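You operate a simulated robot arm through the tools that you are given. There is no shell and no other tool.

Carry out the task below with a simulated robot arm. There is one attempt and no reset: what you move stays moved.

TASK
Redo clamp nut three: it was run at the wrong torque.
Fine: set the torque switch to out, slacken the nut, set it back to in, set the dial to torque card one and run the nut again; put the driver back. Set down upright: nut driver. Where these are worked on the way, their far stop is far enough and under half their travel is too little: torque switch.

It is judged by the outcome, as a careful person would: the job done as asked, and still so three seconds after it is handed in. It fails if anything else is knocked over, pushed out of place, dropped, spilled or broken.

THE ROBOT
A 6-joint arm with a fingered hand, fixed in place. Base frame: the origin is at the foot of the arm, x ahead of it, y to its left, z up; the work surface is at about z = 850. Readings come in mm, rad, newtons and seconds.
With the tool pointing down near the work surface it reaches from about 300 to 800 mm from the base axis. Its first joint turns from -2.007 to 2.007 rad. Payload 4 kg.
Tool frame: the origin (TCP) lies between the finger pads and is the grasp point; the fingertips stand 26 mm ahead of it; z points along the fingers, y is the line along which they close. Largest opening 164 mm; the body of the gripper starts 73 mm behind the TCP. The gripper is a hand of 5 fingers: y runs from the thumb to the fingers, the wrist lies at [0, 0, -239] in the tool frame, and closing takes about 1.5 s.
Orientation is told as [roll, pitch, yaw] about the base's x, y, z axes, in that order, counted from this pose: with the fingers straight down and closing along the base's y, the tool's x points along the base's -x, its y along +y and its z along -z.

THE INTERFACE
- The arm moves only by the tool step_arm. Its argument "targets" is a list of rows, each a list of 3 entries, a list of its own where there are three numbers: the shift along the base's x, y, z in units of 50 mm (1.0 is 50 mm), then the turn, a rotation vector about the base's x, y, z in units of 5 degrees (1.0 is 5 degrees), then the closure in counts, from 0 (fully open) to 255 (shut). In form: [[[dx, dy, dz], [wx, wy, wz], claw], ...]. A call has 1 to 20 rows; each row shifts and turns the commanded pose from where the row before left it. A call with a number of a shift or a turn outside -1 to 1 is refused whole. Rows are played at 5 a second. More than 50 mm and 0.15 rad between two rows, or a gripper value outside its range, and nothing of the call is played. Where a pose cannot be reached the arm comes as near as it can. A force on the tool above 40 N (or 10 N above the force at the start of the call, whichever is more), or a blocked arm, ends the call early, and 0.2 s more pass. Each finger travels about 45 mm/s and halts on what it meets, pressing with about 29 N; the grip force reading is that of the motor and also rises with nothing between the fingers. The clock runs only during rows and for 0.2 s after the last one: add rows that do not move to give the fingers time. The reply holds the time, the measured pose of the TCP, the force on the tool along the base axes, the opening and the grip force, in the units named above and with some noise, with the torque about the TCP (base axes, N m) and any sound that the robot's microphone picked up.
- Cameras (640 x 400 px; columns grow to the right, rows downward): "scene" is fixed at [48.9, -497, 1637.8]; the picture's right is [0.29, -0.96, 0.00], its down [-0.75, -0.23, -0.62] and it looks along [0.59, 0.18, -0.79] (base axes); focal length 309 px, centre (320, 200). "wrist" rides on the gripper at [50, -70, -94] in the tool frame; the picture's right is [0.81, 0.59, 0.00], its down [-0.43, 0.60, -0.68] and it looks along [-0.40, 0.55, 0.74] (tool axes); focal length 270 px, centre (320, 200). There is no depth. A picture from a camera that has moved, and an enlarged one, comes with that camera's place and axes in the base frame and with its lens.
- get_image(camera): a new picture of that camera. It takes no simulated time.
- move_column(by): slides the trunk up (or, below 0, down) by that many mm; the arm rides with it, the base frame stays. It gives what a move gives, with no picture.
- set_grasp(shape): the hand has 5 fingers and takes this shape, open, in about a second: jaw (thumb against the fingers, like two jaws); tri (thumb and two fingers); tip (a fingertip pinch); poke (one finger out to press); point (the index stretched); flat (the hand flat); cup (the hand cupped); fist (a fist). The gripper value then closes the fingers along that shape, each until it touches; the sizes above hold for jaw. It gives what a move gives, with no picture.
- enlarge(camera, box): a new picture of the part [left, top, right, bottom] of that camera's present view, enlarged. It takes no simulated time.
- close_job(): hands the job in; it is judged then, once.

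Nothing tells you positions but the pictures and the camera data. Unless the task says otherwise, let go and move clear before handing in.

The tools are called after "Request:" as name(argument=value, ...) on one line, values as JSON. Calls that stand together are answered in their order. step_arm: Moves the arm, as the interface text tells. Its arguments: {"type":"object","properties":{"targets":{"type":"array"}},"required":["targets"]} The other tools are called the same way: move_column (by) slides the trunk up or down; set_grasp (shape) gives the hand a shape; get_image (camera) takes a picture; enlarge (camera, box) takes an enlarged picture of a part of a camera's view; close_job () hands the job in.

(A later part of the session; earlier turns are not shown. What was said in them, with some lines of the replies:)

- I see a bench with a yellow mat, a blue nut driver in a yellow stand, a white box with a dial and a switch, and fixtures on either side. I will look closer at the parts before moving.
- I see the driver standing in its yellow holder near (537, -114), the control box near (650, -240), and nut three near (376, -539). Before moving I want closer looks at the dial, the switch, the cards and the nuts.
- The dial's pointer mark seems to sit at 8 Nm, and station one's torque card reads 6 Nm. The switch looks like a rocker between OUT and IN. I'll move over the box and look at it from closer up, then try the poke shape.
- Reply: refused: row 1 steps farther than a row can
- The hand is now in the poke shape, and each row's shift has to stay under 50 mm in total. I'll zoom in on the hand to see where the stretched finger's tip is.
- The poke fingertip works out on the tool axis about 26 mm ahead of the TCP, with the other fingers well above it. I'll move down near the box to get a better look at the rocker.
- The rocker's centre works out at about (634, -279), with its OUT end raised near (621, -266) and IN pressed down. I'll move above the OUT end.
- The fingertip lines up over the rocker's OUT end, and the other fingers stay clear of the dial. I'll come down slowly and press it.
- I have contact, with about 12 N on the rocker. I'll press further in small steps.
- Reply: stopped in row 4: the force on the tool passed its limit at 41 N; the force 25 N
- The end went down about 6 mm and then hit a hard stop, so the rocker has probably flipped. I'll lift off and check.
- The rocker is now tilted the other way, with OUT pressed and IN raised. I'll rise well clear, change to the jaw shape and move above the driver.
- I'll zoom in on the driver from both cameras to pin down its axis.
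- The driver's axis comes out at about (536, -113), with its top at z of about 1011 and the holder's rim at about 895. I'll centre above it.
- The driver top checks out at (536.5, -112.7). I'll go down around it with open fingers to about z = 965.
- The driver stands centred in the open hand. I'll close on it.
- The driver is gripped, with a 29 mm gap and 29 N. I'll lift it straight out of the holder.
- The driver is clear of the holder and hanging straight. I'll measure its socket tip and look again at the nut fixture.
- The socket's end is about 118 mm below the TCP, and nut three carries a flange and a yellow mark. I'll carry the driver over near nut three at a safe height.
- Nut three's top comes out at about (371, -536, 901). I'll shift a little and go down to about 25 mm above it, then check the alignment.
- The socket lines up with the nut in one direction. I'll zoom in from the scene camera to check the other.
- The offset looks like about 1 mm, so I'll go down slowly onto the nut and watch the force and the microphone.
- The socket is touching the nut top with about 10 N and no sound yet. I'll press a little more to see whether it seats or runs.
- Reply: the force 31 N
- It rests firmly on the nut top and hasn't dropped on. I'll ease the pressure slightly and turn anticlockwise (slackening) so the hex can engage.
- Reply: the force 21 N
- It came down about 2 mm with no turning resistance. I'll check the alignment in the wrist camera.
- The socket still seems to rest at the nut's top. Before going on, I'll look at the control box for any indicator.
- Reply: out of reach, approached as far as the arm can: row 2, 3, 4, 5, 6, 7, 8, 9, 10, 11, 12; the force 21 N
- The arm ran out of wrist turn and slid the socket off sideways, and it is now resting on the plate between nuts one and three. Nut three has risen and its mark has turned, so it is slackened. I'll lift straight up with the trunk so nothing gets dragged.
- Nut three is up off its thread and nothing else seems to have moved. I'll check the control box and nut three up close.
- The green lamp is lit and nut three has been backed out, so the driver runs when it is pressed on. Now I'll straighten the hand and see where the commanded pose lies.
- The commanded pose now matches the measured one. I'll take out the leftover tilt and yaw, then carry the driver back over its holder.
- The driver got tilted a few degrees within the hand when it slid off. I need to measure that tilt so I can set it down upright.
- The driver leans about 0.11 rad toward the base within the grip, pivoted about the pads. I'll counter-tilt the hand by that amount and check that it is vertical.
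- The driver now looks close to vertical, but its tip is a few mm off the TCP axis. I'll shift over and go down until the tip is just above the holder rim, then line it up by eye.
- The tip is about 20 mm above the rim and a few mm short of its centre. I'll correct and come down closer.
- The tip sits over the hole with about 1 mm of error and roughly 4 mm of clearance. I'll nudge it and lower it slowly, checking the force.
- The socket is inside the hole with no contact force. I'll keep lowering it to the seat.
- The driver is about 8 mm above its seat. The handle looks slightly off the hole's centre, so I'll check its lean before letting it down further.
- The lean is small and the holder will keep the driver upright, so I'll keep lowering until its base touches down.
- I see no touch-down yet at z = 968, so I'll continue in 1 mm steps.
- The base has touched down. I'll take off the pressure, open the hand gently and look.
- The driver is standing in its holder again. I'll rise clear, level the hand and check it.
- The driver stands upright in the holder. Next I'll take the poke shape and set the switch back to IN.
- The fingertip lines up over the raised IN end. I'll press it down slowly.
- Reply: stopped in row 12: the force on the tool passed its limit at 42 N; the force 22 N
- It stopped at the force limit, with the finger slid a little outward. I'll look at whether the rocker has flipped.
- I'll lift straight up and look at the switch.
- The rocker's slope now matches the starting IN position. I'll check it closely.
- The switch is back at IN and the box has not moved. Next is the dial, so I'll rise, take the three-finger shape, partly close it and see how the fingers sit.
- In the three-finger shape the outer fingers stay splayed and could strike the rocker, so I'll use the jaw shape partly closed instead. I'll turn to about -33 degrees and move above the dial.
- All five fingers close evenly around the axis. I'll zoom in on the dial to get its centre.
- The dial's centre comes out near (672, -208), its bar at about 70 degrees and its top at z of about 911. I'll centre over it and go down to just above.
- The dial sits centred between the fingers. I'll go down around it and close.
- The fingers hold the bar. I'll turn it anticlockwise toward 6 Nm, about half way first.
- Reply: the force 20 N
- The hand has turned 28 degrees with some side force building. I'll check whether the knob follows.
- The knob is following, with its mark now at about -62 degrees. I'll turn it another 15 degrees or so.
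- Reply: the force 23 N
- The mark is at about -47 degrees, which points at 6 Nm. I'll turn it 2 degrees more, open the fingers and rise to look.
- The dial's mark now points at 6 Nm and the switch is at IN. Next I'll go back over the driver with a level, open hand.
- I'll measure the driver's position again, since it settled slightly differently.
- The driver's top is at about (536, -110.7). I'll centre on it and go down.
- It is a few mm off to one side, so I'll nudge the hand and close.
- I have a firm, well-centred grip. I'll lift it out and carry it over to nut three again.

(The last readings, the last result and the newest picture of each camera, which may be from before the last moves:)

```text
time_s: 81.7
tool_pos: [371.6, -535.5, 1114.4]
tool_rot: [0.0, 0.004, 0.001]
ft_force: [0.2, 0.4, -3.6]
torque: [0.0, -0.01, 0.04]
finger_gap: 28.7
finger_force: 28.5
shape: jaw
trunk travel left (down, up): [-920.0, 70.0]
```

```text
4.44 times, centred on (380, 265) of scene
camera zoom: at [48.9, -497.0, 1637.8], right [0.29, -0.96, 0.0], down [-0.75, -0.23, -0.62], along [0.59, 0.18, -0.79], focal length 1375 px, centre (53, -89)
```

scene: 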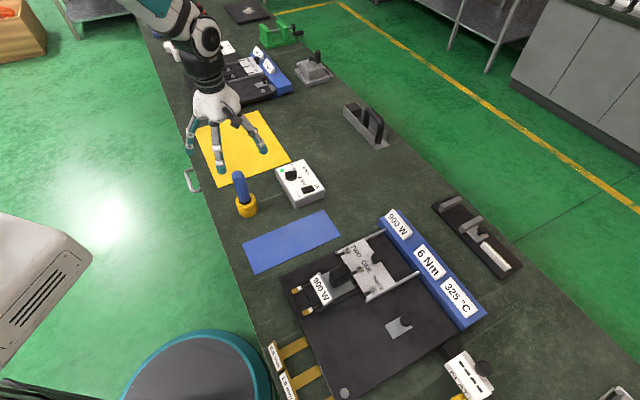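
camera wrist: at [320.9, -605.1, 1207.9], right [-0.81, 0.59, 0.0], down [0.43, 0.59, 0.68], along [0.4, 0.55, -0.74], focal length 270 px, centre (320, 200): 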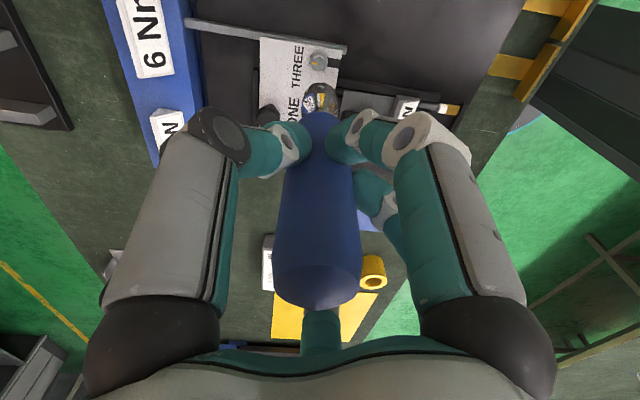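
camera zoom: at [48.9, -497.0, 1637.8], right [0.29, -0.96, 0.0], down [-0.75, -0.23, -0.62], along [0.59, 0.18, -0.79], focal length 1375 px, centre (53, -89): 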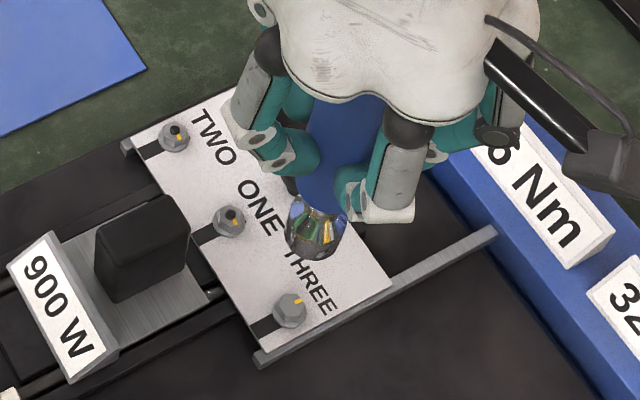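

Nut three's top is near (369.5, -536.2), and the driver hangs straight this time. I'll nudge over and go down to just above it.

Request:
step_arm(targets=[[[-0.03, -0.01, -0.5], [0, -0.04, 0], 255], [[0, 0, -0.6], [0, 0, 0], 255], [[0, 0, -0.3], [0, 0, 0], 255], [[0, 0, 0], [0, 0, 0], 255], [[0, 0, 0], [0, 0, 0], 255]])

Request:
enlarge(camera="wrist", box=[260, 20, 400, 120])

Request:
enlarge(camera="scene", box=[353, 260, 400, 300])

```text
time_s: 82.9
tool_pos: [370.8, -536.0, 1045.1]
tool_rot: [0.0, -0.002, -0.001]
ft_force: [0.7, 0.5, -4.7]
torque: [-0.03, 0.03, -0.02]
finger_gap: 28.6
finger_force: 28.4
shape: jaw
trunk travel left (down, up): [-920.0, 70.0]
```

```text
4.00 times, centred on (330, 70) of wrist
camera zoom: at [319.9, -605.7, 1138.4], right [-0.81, 0.59, 0.0], down [0.43, 0.59, 0.68], along [0.4, 0.55, -0.73], focal length 1081 px, centre (280, 720)
```

zoom: 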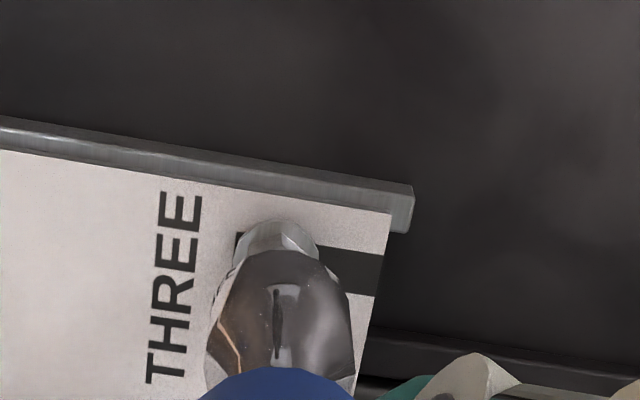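

```text
10.00 times, centred on (376, 280) of scene
camera zoom: at [48.9, -497.0, 1637.8], right [0.29, -0.96, 0.0], down [-0.75, -0.23, -0.62], along [0.59, 0.18, -0.79], focal length 3094 px, centre (-245, -600)
```

zoom: 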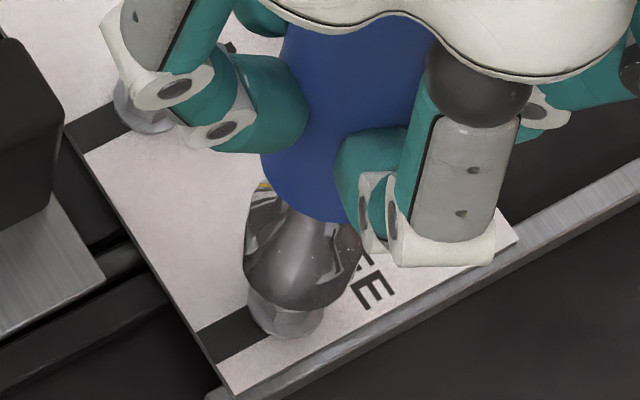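

It is lined up in both views. I'll go down slowly to contact.

Request:
step_arm(targets=[[[0, 0, -0.1], [0, 0, 0], 255], [[0, 0, -0.1], [0, 0, 0], 255], [[0, 0, -0.1], [0, 0, 0], 255], [[0, 0, -0.06], [0, 0, 0], 255], [[0, 0, -0.04], [0, 0, 0], 255], [[0, 0, 0], [0, 0, 0], 255]])

Request:
step_arm(targets=[[[0, 0, -0.03], [0, 0, 0], 255], [[0, 0, -0.03], [0, 0, 0], 255], [[0, 0, 0], [0, 0, 0], 255]])

```text
time_s: 84.3
tool_pos: [370.2, -537.5, 1025.8]
tool_rot: [-0.001, -0.002, 0.0]
ft_force: [0.0, 0.1, -4.4]
torque: [0.0, 0.02, 0.01]
finger_gap: 28.5
finger_force: 29.3
shape: jaw
trunk travel left (down, up): [-920.0, 70.0]
```

```text
time_s: 85.1
tool_pos: [370.5, -535.9, 1021.8]
tool_rot: [-0.001, -0.001, 0.001]
ft_force: [0.0, -0.6, -4.5]
torque: [0.0, -0.03, -0.01]
finger_gap: 28.5
finger_force: 29.3
shape: jaw
trunk travel left (down, up): [-920.0, 70.0]
```

I have no contact yet at 1021.8, so I'll continue in small steps.

Request:
step_arm(targets=[[[0, 0, -0.03], [0, 0, 0], 255], [[0, 0, -0.03], [0, 0, 0], 255], [[0, 0, 0], [0, 0, 0], 255]])

Request:
enlarge(camera="scene", box=[353, 260, 400, 300])

```text
time_s: 85.9
tool_pos: [370.7, -536.1, 1019.8]
tool_rot: [-0.001, -0.002, 0.0]
ft_force: [0.4, -0.2, -4.2]
torque: [0.01, 0.0, -0.01]
finger_gap: 28.3
finger_force: 29.5
shape: jaw
trunk travel left (down, up): [-920.0, 70.0]
```

```text
10.00 times, centred on (376, 280) of scene
camera zoom: at [48.9, -497.0, 1637.8], right [0.29, -0.96, 0.0], down [-0.75, -0.23, -0.62], along [0.59, 0.18, -0.79], focal length 3094 px, centre (-245, -600)
```

zoom: 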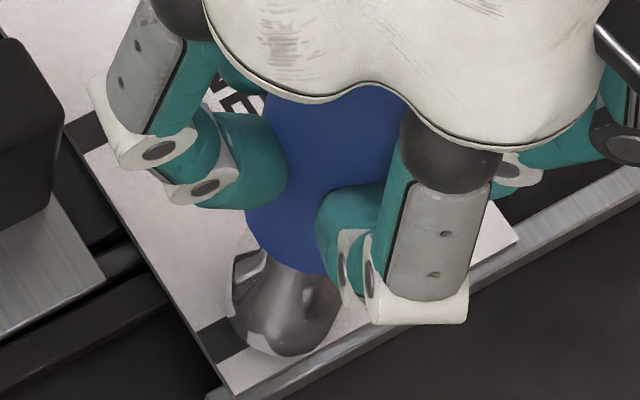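

I'll continue down gently.

Request:
step_arm(targets=[[[0, 0, -0.03], [0, 0, 0], 255], [[0, 0, -0.03], [0, 0, 0], 255], [[0, 0, 0], [0, 0, 0], 255]])

Request:
step_arm(targets=[[[0, 0, -0.03], [0, 0, 0], 255], [[0, 0, 0], [0, 0, 0], 255]])

```text
time_s: 86.7
tool_pos: [370.9, -537.8, 1018.5]
tool_rot: [-0.005, -0.004, -0.002]
ft_force: [-0.9, 0.6, 15.0]
torque: [-0.01, 0.01, -0.01]
finger_gap: 28.7
finger_force: 29.0
shape: jaw
trunk travel left (down, up): [-920.0, 70.0]
```

```text
time_s: 87.3
tool_pos: [370.0, -536.9, 1017.8]
tool_rot: [-0.006, -0.004, 0.0]
ft_force: [0.2, -1.2, 29.1]
torque: [-0.08, -0.08, -0.02]
finger_gap: 29.2
finger_force: 28.8
shape: jaw
trunk travel left (down, up): [-920.0, 70.0]
```

I have contact at the same height as before, with about 30 N pressing. I'll hold it for a couple of seconds and look.

Request:
step_arm(targets=[[[0, 0, 0], [0, 0, 0], 255], [[0, 0, 0], [0, 0, 0], 255], [[0, 0, 0], [0, 0, 0], 255], [[0, 0, 0], [0, 0, 0], 255], [[0, 0, 0], [0, 0, 0], 255], [[0, 0, 0], [0, 0, 0], 255], [[0, 0, 0], [0, 0, 0], 255], [[0, 0, 0], [0, 0, 0], 255]])

Request:
get_image(camera="scene")

Request:
enlarge(camera="scene", box=[353, 260, 400, 300])

Request:
enlarge(camera="wrist", box=[200, 20, 400, 320])

```text
time_s: 89.1
tool_pos: [368.7, -536.5, 1018.4]
tool_rot: [-0.005, -0.004, -0.001]
ft_force: [1.3, -1.9, 34.5]
torque: [-0.14, -0.18, -0.05]
finger_gap: 29.3
finger_force: 28.9
shape: jaw
trunk travel left (down, up): [-920.0, 70.0]
```

```text
taken
```

scene: 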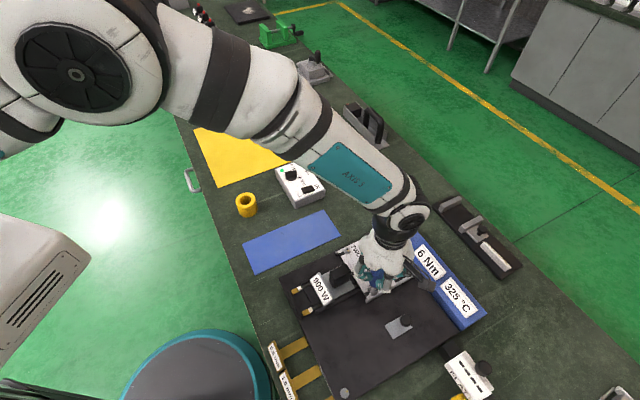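

```text
10.00 times, centred on (376, 280) of scene
camera zoom: at [48.9, -497.0, 1637.8], right [0.29, -0.96, 0.0], down [-0.75, -0.23, -0.62], along [0.59, 0.18, -0.79], focal length 3094 px, centre (-245, -600)
```

zoom: 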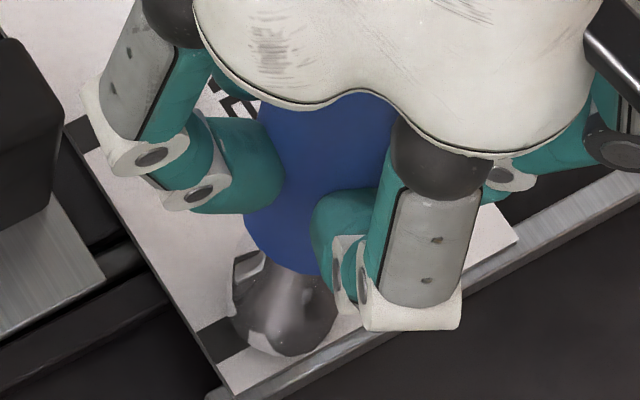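

```text
1.33 times, centred on (300, 170) of wrist
camera zoom: at [317.9, -604.2, 1110.4], right [-0.81, 0.59, -0.01], down [0.43, 0.6, 0.68], along [0.4, 0.54, -0.74], focal length 360 px, centre (347, 240)
```

zoom: 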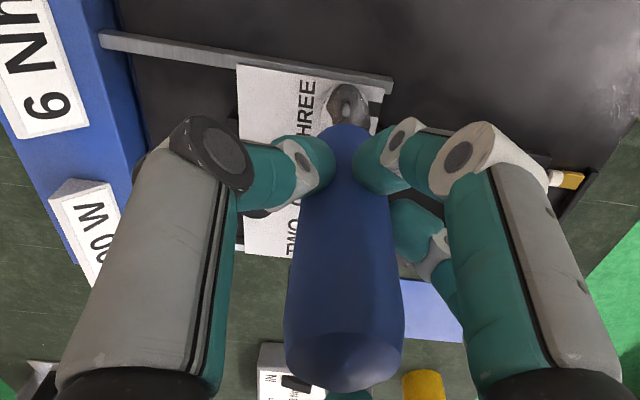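

I'll check the lamp on the box.

Request:
enlarge(camera="scene", box=[270, 150, 340, 215])

```text
6.15 times, centred on (305, 182) of scene
camera zoom: at [48.9, -497.0, 1637.8], right [0.29, -0.96, 0.0], down [-0.75, -0.23, -0.62], along [0.59, 0.18, -0.79], focal length 1904 px, centre (412, 308)
```

zoom: 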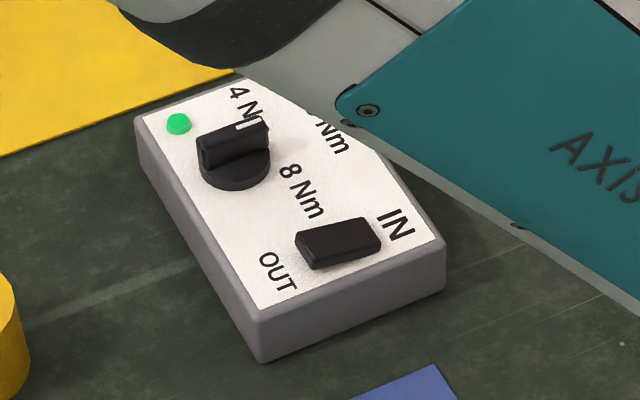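

The lamp is still green, which tells me nothing new. I'll lift straight up and look at the nut itself.

Request:
step_arm(targets=[[[0, 0, 0.3], [0, 0, 0], 255], [[0, 0, 0.7], [0, 0, 0], 255], [[0, 0, 0.5], [0, 0, 0], 255], [[0, 0, 0], [0, 0, 0], 255]])

Request:
enlarge(camera="scene", box=[345, 245, 405, 305])

Request:
enlarge(camera="wrist", box=[260, 20, 400, 120])

Request:
get_image(camera="wrist")

```text
time_s: 90.1
tool_pos: [371.4, -533.5, 1090.4]
tool_rot: [0.002, -0.001, 0.001]
ft_force: [0.4, -0.2, -4.2]
torque: [0.02, -0.04, -0.01]
finger_gap: 28.9
finger_force: 29.5
shape: jaw
trunk travel left (down, up): [-920.0, 70.0]
```

```text
6.67 times, centred on (375, 275) of scene
camera zoom: at [48.9, -497.0, 1637.8], right [0.29, -0.96, 0.0], down [-0.75, -0.23, -0.62], along [0.59, 0.18, -0.79], focal length 2063 px, centre (-47, -300)
```

zoom: 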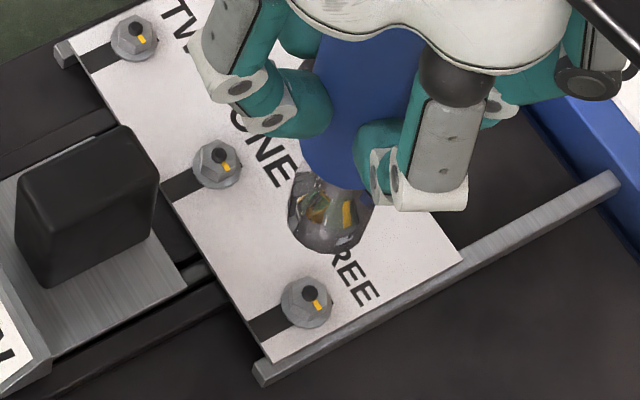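

```text
4.00 times, centred on (330, 70) of wrist
camera zoom: at [319.4, -603.0, 1182.9], right [-0.81, 0.59, 0.0], down [0.43, 0.59, 0.68], along [0.4, 0.55, -0.73], focal length 1081 px, centre (280, 720)
```

zoom: 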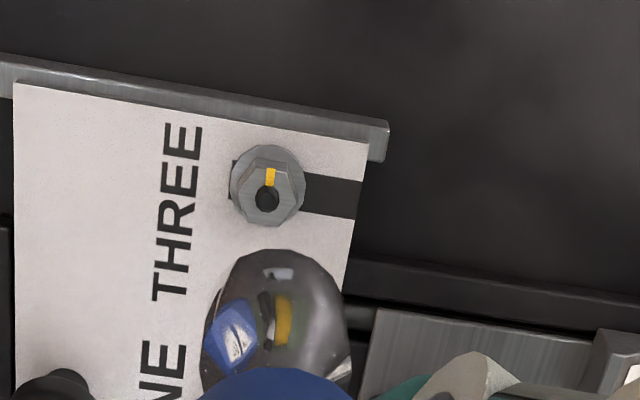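

```text
taken
camera wrist: at [319.4, -603.0, 1182.9], right [-0.81, 0.59, 0.0], down [0.43, 0.59, 0.68], along [0.4, 0.55, -0.73], focal length 270 px, centre (320, 200)
```

wrist: 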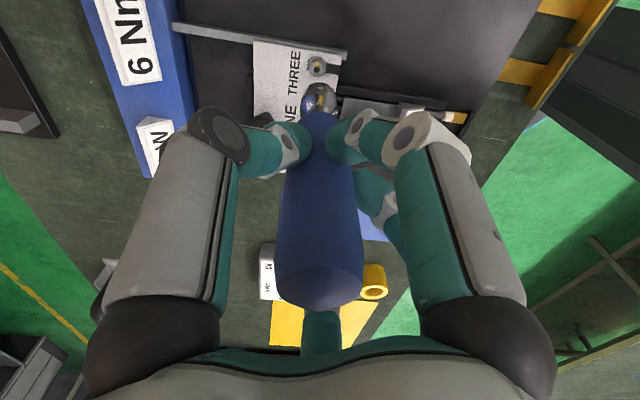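

Nut three is run down again: the bolt end shows and its mark lines up as it did at the start. Now I'll carry the driver back over its holder.

Request:
step_arm(targets=[[[0, 0, 0.6], [0, 0, 0], 255], [[0.14, 0.35, 0.1], [0, 0, 0], 255], [[0.28, 0.7, 0], [0, 0, 0], 255], [[0.28, 0.7, 0], [0, 0, 0], 255], [[0.28, 0.7, 0], [0, 0, 0], 255], [[0.28, 0.7, 0], [0, 0, 0], 255], [[0.28, 0.7, 0], [0, 0, 0], 255], [[0.28, 0.7, 0], [0, 0, 0], 255], [[0.28, 0.7, 0], [0, 0, 0], 255], [[0.28, 0.7, 0], [0, 0, 0], 255], [[0.28, 0.7, 0], [0, 0, 0], 255], [[0.28, 0.7, 0], [0, 0, 0], 255], [[0.28, 0.7, 0], [0, 0, 0], 255], [[0.07, 0.38, 0], [0, 0, 0], 255], [[0, 0, 0], [0, 0, 0], 255], [[0, 0, 0], [0, 0, 0], 255]])

Request:
get_image(camera="wrist")

Request:
enlarge(camera="wrist", box=[280, 10, 370, 120])

Request:
enlarge(camera="scene", box=[225, 120, 285, 215])

```text
time_s: 93.5
tool_pos: [535.4, -116.2, 1125.4]
tool_rot: [0.0, -0.003, 0.0]
ft_force: [0.2, 0.0, -3.8]
torque: [-0.01, 0.01, 0.04]
finger_gap: 28.9
finger_force: 29.0
shape: jaw
trunk travel left (down, up): [-920.0, 70.0]
```

```text
taken
camera wrist: at [484.1, -184.7, 1217.6], right [-0.81, 0.59, 0.0], down [0.43, 0.59, 0.68], along [0.4, 0.55, -0.74], focal length 270 px, centre (320, 200)
```

wrist: 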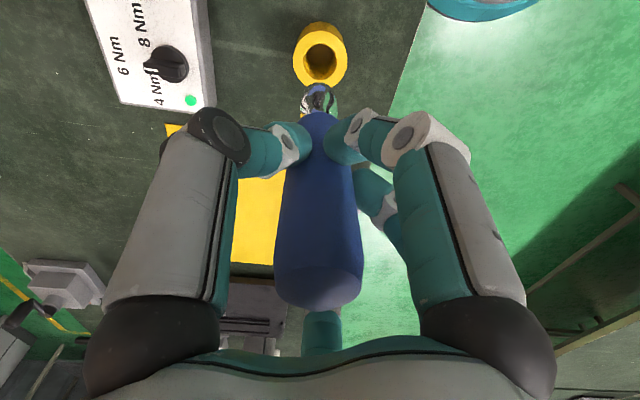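

```text
3.64 times, centred on (325, 65) of wrist
camera zoom: at [484.1, -184.7, 1217.6], right [-0.81, 0.59, 0.0], down [0.43, 0.59, 0.68], along [0.4, 0.55, -0.74], focal length 983 px, centre (302, 691)
```

zoom: 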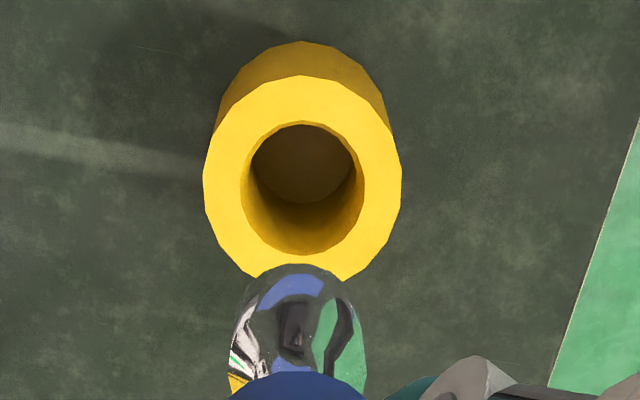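

```text
4.21 times, centred on (255, 168) of scene
camera zoom: at [48.9, -497.0, 1637.8], right [0.29, -0.96, 0.0], down [-0.75, -0.23, -0.62], along [0.59, 0.18, -0.79], focal length 1303 px, centre (594, 337)
```

zoom: 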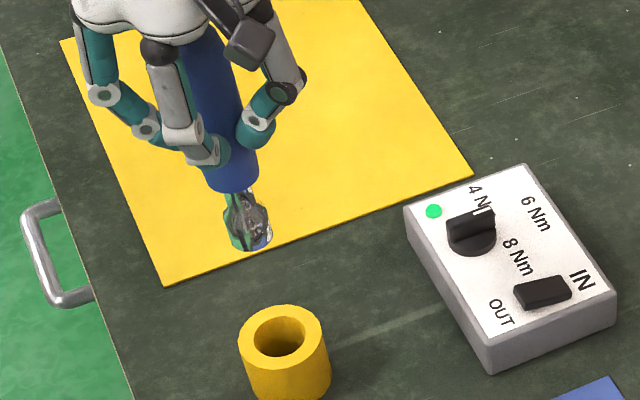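

The driver hangs straight this time, and the holder is about (1.5, 3.5) mm from the tip. I'll shift and lower it to just above the rim.

Request:
step_arm(targets=[[[0.03, 0.07, -0.4], [0, 0.03, 0], 255], [[0, 0, -0.6], [0, 0, 0], 255], [[0, 0, -0.6], [0, 0, 0], 255], [[0, 0, -0.4], [0, 0, 0], 255], [[0, 0, 0], [0, 0, 0], 255], [[0, 0, 0], [0, 0, 0], 255]])

Request:
enlarge(camera="wrist", box=[280, 10, 370, 120])

Request:
enlarge(camera="scene", box=[225, 170, 265, 220])

```text
time_s: 94.9
tool_pos: [536.0, -114.2, 1023.8]
tool_rot: [0.0, 0.0, 0.001]
ft_force: [-0.1, -0.2, -4.9]
torque: [-0.02, 0.02, -0.02]
finger_gap: 29.1
finger_force: 28.4
shape: jaw
trunk travel left (down, up): [-920.0, 70.0]
```

```text
3.64 times, centred on (325, 65) of wrist
camera zoom: at [485.5, -181.6, 1117.1], right [-0.81, 0.59, 0.0], down [0.43, 0.59, 0.68], along [0.4, 0.55, -0.74], focal length 983 px, centre (302, 691)
```

zoom: 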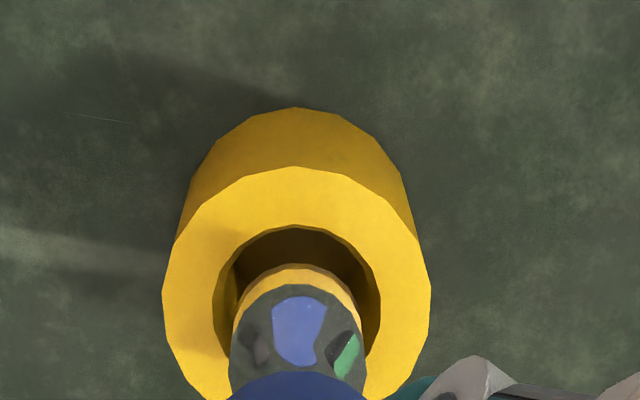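

```text
8.00 times, centred on (245, 195) of scene
camera zoom: at [48.9, -497.0, 1637.8], right [0.29, -0.96, 0.0], down [-0.75, -0.23, -0.62], along [0.59, 0.18, -0.79], focal length 2475 px, centre (920, 240)
```

zoom: 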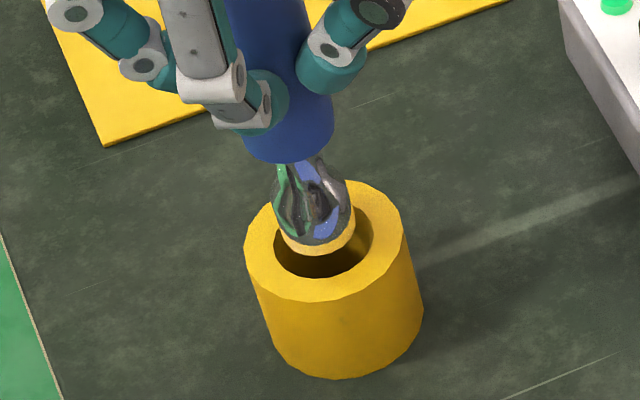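

The tip is centred on the hole. I'll lower it in steadily.

Request:
step_arm(targets=[[[0, 0, -0.08], [0, 0, 0], 255], [[0, 0, -0.08], [0, 0, 0], 255], [[0, 0, -0.08], [0, 0, 0], 255], [[0, 0, -0.08], [0, 0, 0], 255], [[0, 0, -0.08], [0, 0, 0], 255], [[0, 0, 0], [0, 0, 0], 255]])

Request:
enlarge(camera="scene", box=[225, 170, 265, 220])

```text
time_s: 96.3
tool_pos: [535.3, -112.2, 1004.8]
tool_rot: [-0.001, 0.001, -0.001]
ft_force: [-0.4, 0.7, -3.6]
torque: [-0.02, -0.04, -0.03]
finger_gap: 28.7
finger_force: 29.3
shape: jaw
trunk travel left (down, up): [-920.0, 70.0]
```

```text
8.00 times, centred on (245, 195) of scene
camera zoom: at [48.9, -497.0, 1637.8], right [0.29, -0.96, 0.0], down [-0.75, -0.23, -0.62], along [0.59, 0.18, -0.79], focal length 2475 px, centre (920, 240)
```

zoom: 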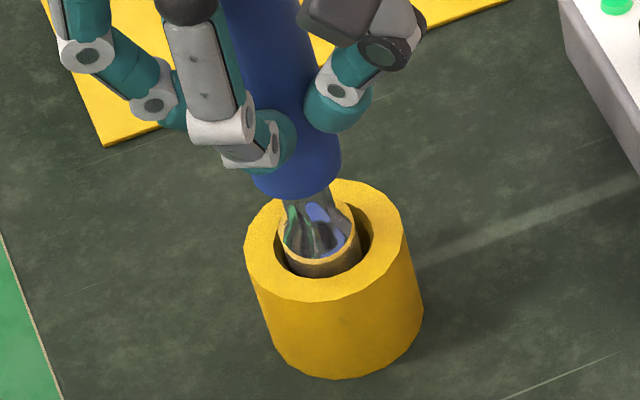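

It is in the hole with no contact force. I'll continue down to the seat.

Request:
step_arm(targets=[[[0.02, 0, -0.1], [0, 0, 0], 255], [[0, 0, -0.1], [0, 0, 0], 255], [[0, 0, -0.1], [0, 0, 0], 255], [[0, 0, -0.1], [0, 0, 0], 255], [[0, 0, -0.1], [0, 0, 0], 255], [[0, 0, -0.1], [0, 0, 0], 255], [[0, 0, -0.05], [0, 0, 0], 255], [[0, 0, 0], [0, 0, 0], 255]])

Request:
step_arm(targets=[[[0, 0, -0.03], [0, 0, 0], 255], [[0, 0, 0], [0, 0, 0], 255]])

Request:
enlarge(camera="scene", box=[215, 150, 275, 220])

```text
time_s: 98.1
tool_pos: [536.7, -110.2, 971.9]
tool_rot: [0.0, 0.002, -0.001]
ft_force: [-0.4, -0.5, -4.9]
torque: [-0.11, 0.09, -0.03]
finger_gap: 29.0
finger_force: 28.8
shape: jaw
trunk travel left (down, up): [-920.0, 70.0]
```

```text
time_s: 98.7
tool_pos: [536.9, -111.4, 970.0]
tool_rot: [0.0, 0.002, -0.002]
ft_force: [-1.1, -0.1, -4.6]
torque: [-0.04, 0.07, 0.0]
finger_gap: 29.0
finger_force: 29.3
shape: jaw
trunk travel left (down, up): [-920.0, 70.0]
```

```text
5.71 times, centred on (245, 185) of scene
camera zoom: at [48.9, -497.0, 1637.8], right [0.29, -0.96, 0.0], down [-0.75, -0.23, -0.62], along [0.59, 0.18, -0.79], focal length 1768 px, centre (749, 286)
```

zoom: 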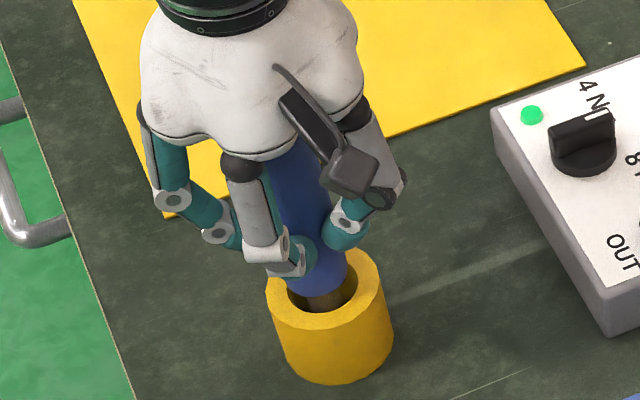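

It is a couple of mm above the seat, so I'll finish in small steps.

Request:
step_arm(targets=[[[0, 0, -0.02], [0, 0, 0], 255], [[0, 0, -0.02], [0, 0, 0], 255], [[0, 0, 0], [0, 0, 0], 255]])

Request:
step_arm(targets=[[[0, 0, -0.02], [0, 0, 0], 255], [[0, 0, 0], [0, 0, 0], 255]])

```text
time_s: 99.5
tool_pos: [536.7, -111.5, 968.4]
tool_rot: [0.001, 0.002, -0.001]
ft_force: [-0.7, -1.0, -4.8]
torque: [-0.11, 0.09, 0.02]
finger_gap: 29.0
finger_force: 29.3
shape: jaw
trunk travel left (down, up): [-920.0, 70.0]
```

```text
time_s: 100.1
tool_pos: [538.5, -110.5, 967.9]
tool_rot: [0.0, 0.001, -0.003]
ft_force: [-1.2, -0.9, -4.9]
torque: [-0.13, 0.16, -0.01]
finger_gap: 29.1
finger_force: 29.2
shape: jaw
trunk travel left (down, up): [-920.0, 70.0]
```

Request:
step_arm(targets=[[[0, 0, -0.02], [0, 0, 0], 255], [[0, 0, 0], [0, 0, 0], 255]])

Request:
step_arm(targets=[[[0, 0, -0.02], [0, 0, 0], 255], [[0, 0, 0], [0, 0, 0], 255]])

```text
time_s: 100.7
tool_pos: [537.7, -111.0, 966.8]
tool_rot: [0.0, -0.001, -0.002]
ft_force: [-2.1, -0.8, 2.5]
torque: [-0.13, 0.1, -0.01]
finger_gap: 29.0
finger_force: 28.5
shape: jaw
trunk travel left (down, up): [-920.0, 70.0]
```

```text
time_s: 101.3
tool_pos: [536.9, -110.7, 966.8]
tool_rot: [0.0, -0.001, -0.001]
ft_force: [-1.4, -2.3, 12.7]
torque: [-0.13, 0.05, -0.06]
finger_gap: 28.8
finger_force: 28.4
shape: jaw
trunk travel left (down, up): [-920.0, 70.0]
```

The driver has touched its seat. I'll ease off, open the hand and rise clear.

Request:
step_arm(targets=[[[0, 0, 0.03], [0, 0, 0], 255], [[0, 0, 0], [0, 0, 0], 200], [[0, 0, 0], [0, 0, 0], 150], [[0, 0, 0], [0, 0, 0], 100], [[0, 0, 0], [0, 0, 0], 50], [[0, 0, 0], [0, 0, 0], 0], [[0, 0, 0], [0, 0, 0], 0], [[0, 0, 0], [0, 0, 0], 0], [[0, 0, 0], [0, 0, 0], 0], [[0, 0, 0], [0, 0, 0], 0]])

Request:
get_image(camera="wrist")

```text
time_s: 103.5
tool_pos: [537.8, -110.6, 967.8]
tool_rot: [0.0, 0.002, 0.0]
ft_force: [-0.1, -0.2, -0.6]
torque: [-0.01, 0.01, -0.03]
finger_gap: 163.8
finger_force: 0.0
shape: jaw
trunk travel left (down, up): [-920.0, 70.0]
```

```text
taken
camera wrist: at [486.4, -179.6, 1059.9], right [-0.81, 0.59, 0.0], down [0.43, 0.59, 0.68], along [0.4, 0.55, -0.74], focal length 270 px, centre (320, 200)
```

wrist: 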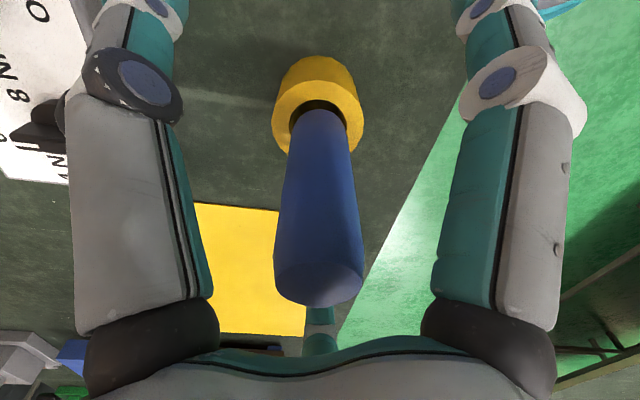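

The hand is open and the driver stands free in the holder. I'll rise straight up and check everything over.

Request:
step_arm(targets=[[[0, 0, 0.4], [0, 0, 0], 0], [[0, 0, 0.7], [0, 0, 0], 0], [[0, 0, 0.9], [0, 0, 0], 0], [[0, 0, 0.9], [0, 0, 0], 0], [[0, 0, 0.9], [0, 0, 0], 0], [[-0.3, 0.6, 0.5], [0, 0, 0], 0], [[-0.3, 0.6, 0.5], [0, 0, 0], 0], [[0, 0, 0], [0, 0, 0], 0]])

Request:
get_image(camera="scene")

Request:
enlarge(camera="scene", box=[220, 150, 340, 225])

Request:
enlarge(camera="scene", box=[335, 235, 415, 305])

Request:
enlarge(camera="scene", box=[280, 150, 320, 190])

```text
time_s: 105.3
tool_pos: [508.2, -51.5, 1206.9]
tool_rot: [-0.001, 0.002, -0.001]
ft_force: [0.1, 0.2, 0.1]
torque: [0.01, 0.02, -0.04]
finger_gap: 164.0
finger_force: 0.1
shape: jaw
trunk travel left (down, up): [-920.0, 70.0]
```

```text
taken
```

scene: 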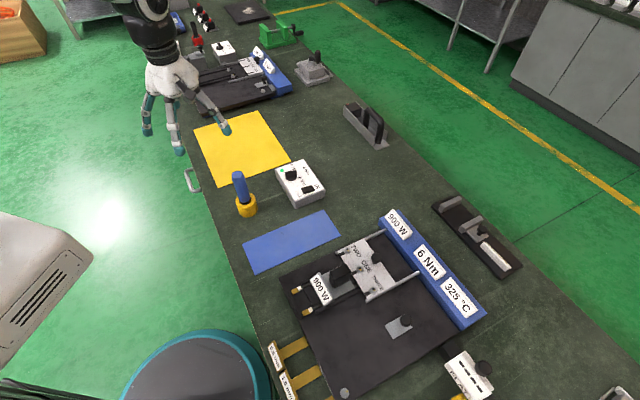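

```text
5.33 times, centred on (280, 188) of scene
camera zoom: at [48.9, -497.0, 1637.8], right [0.29, -0.96, 0.0], down [-0.75, -0.23, -0.62], along [0.59, 0.18, -0.79], focal length 1650 px, centre (533, 267)
```

zoom: 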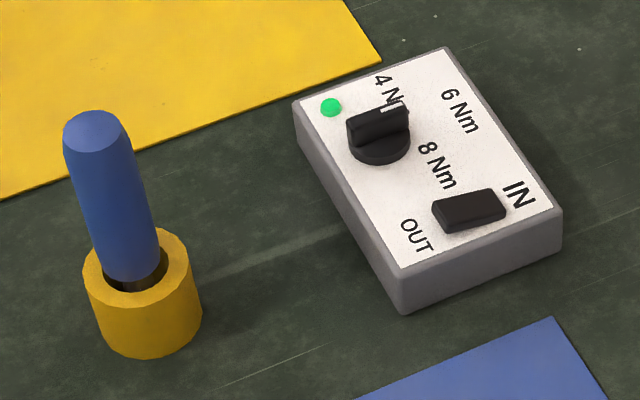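

```text
5.71 times, centred on (375, 270) of scene
camera zoom: at [48.9, -497.0, 1637.8], right [0.29, -0.96, 0.0], down [-0.75, -0.23, -0.62], along [0.59, 0.18, -0.79], focal length 1768 px, centre (6, -200)
```

zoom: 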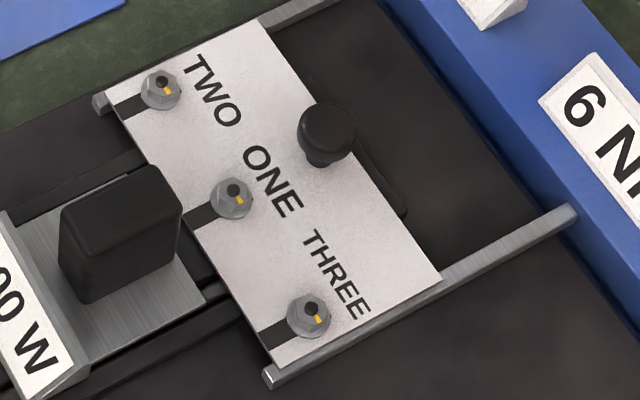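

```text
10.00 times, centred on (300, 170) of scene
camera zoom: at [48.9, -497.0, 1637.8], right [0.29, -0.96, 0.0], down [-0.75, -0.23, -0.62], along [0.59, 0.18, -0.79], focal length 3094 px, centre (520, 500)
```

zoom: 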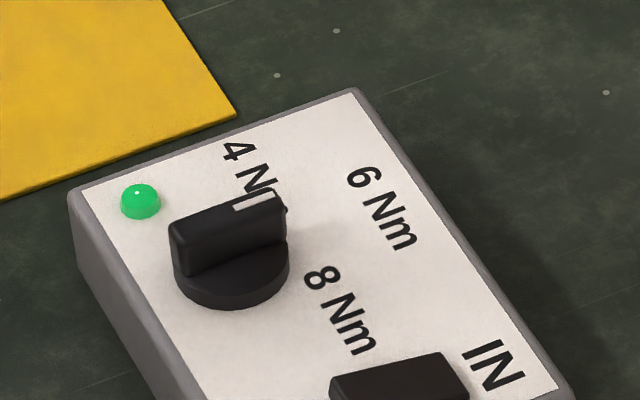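

Driver, switch, dial and nut three all look right. Before handing in, I'll check that no other torque card could be "card one".

Request:
enlarge(camera="scene", box=[190, 20, 310, 115])

Request:
enlarge(camera="scene", box=[370, 200, 500, 330])

Request:
enlarge(camera="scene", box=[400, 320, 540, 400])

Request:
get_image(camera="wrist")

```text
4.21 times, centred on (250, 68) of scene
camera zoom: at [48.9, -497.0, 1637.8], right [0.29, -0.96, 0.0], down [-0.75, -0.23, -0.62], along [0.59, 0.18, -0.79], focal length 1303 px, centre (615, 758)
```

zoom: 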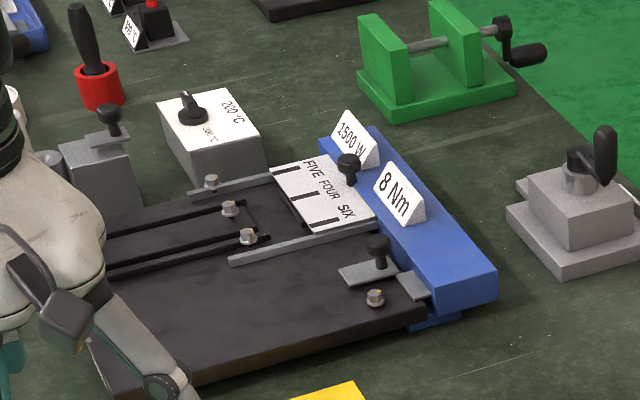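

```text
3.08 times, centred on (435, 265) of scene
camera zoom: at [48.9, -497.0, 1637.8], right [0.29, -0.96, 0.0], down [-0.75, -0.23, -0.62], along [0.59, 0.18, -0.79], focal length 952 px, centre (-34, 0)
```

zoom: 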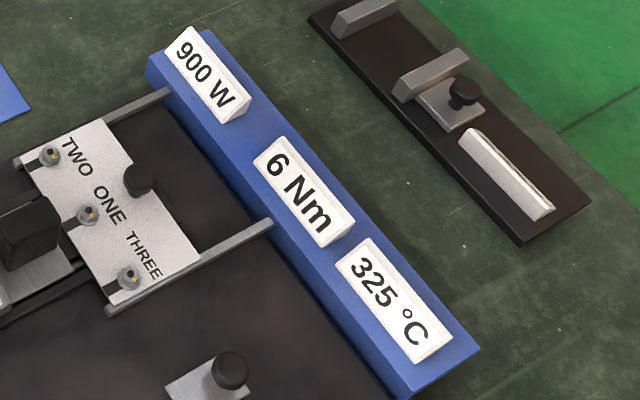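

```text
4.57 times, centred on (470, 360) of scene
camera zoom: at [48.9, -497.0, 1637.8], right [0.29, -0.96, 0.0], down [-0.75, -0.23, -0.62], along [0.59, 0.18, -0.79], focal length 1414 px, centre (-366, -531)
```

zoom: 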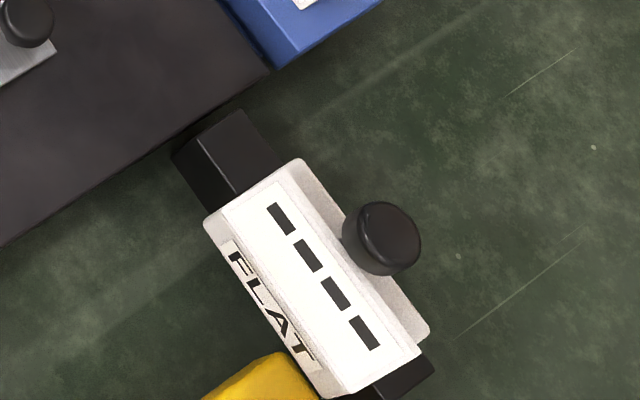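

```text
taken
camera wrist: at [457.4, -120.1, 1300.4], right [-0.81, 0.59, 0.0], down [0.43, 0.59, 0.68], along [0.4, 0.55, -0.74], focal length 270 px, centre (320, 200)
```

wrist: 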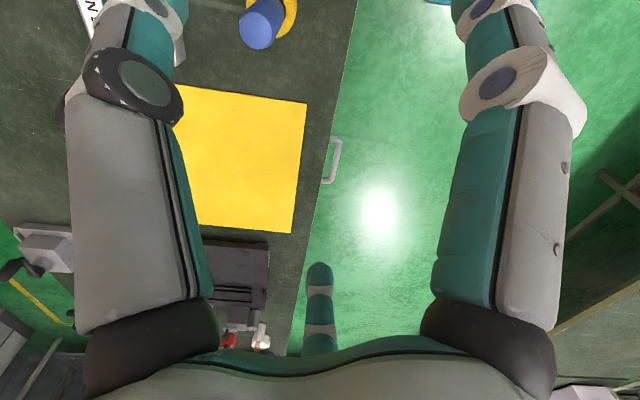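

The only torque cards are 6 Nm at the fixture with nuts one to three and 8 Nm at the fixture with nuts four to six. The dial at 6 Nm therefore matches torque card one. The nut is re-run, the switch is at IN, the driver is upright in its holder and the hand is clear, so I'm handing in.

Request:
close_job()

```text
The job is handed in.
```

Clamp nut three has been slackened and run again with the dial at 6 Nm, and the job is handed in.

- **Slackening:** With the torque switch at out, the driver backed the nut off, and it had visibly risen on its thread.
- **Re-run:** I set the switch back to in and turned the dial from 8 to 6 Nm. The driver then ran the nut down again, and its mark lines up as it did at the start.
- **Torque card one:** The cards carry no numbers. I took the 6 Nm card on the fixture with nuts one to three as card one, because the only other torque card I could see, 8 Nm, is on the fixture with nuts four to six.
- **Torque check:** I had no reading of the torque actually applied. The lamp on the box was green after the slackening and stayed green, so it did not confirm the re-run separately.
- **Driver:** It is upright in its holder with the hand clear.

While slackening, the arm ran out of wrist turn and the socket slid off onto the plate between nuts one and three, pressing there briefly. I lifted straight up. Nothing looked moved or marked afterwards.
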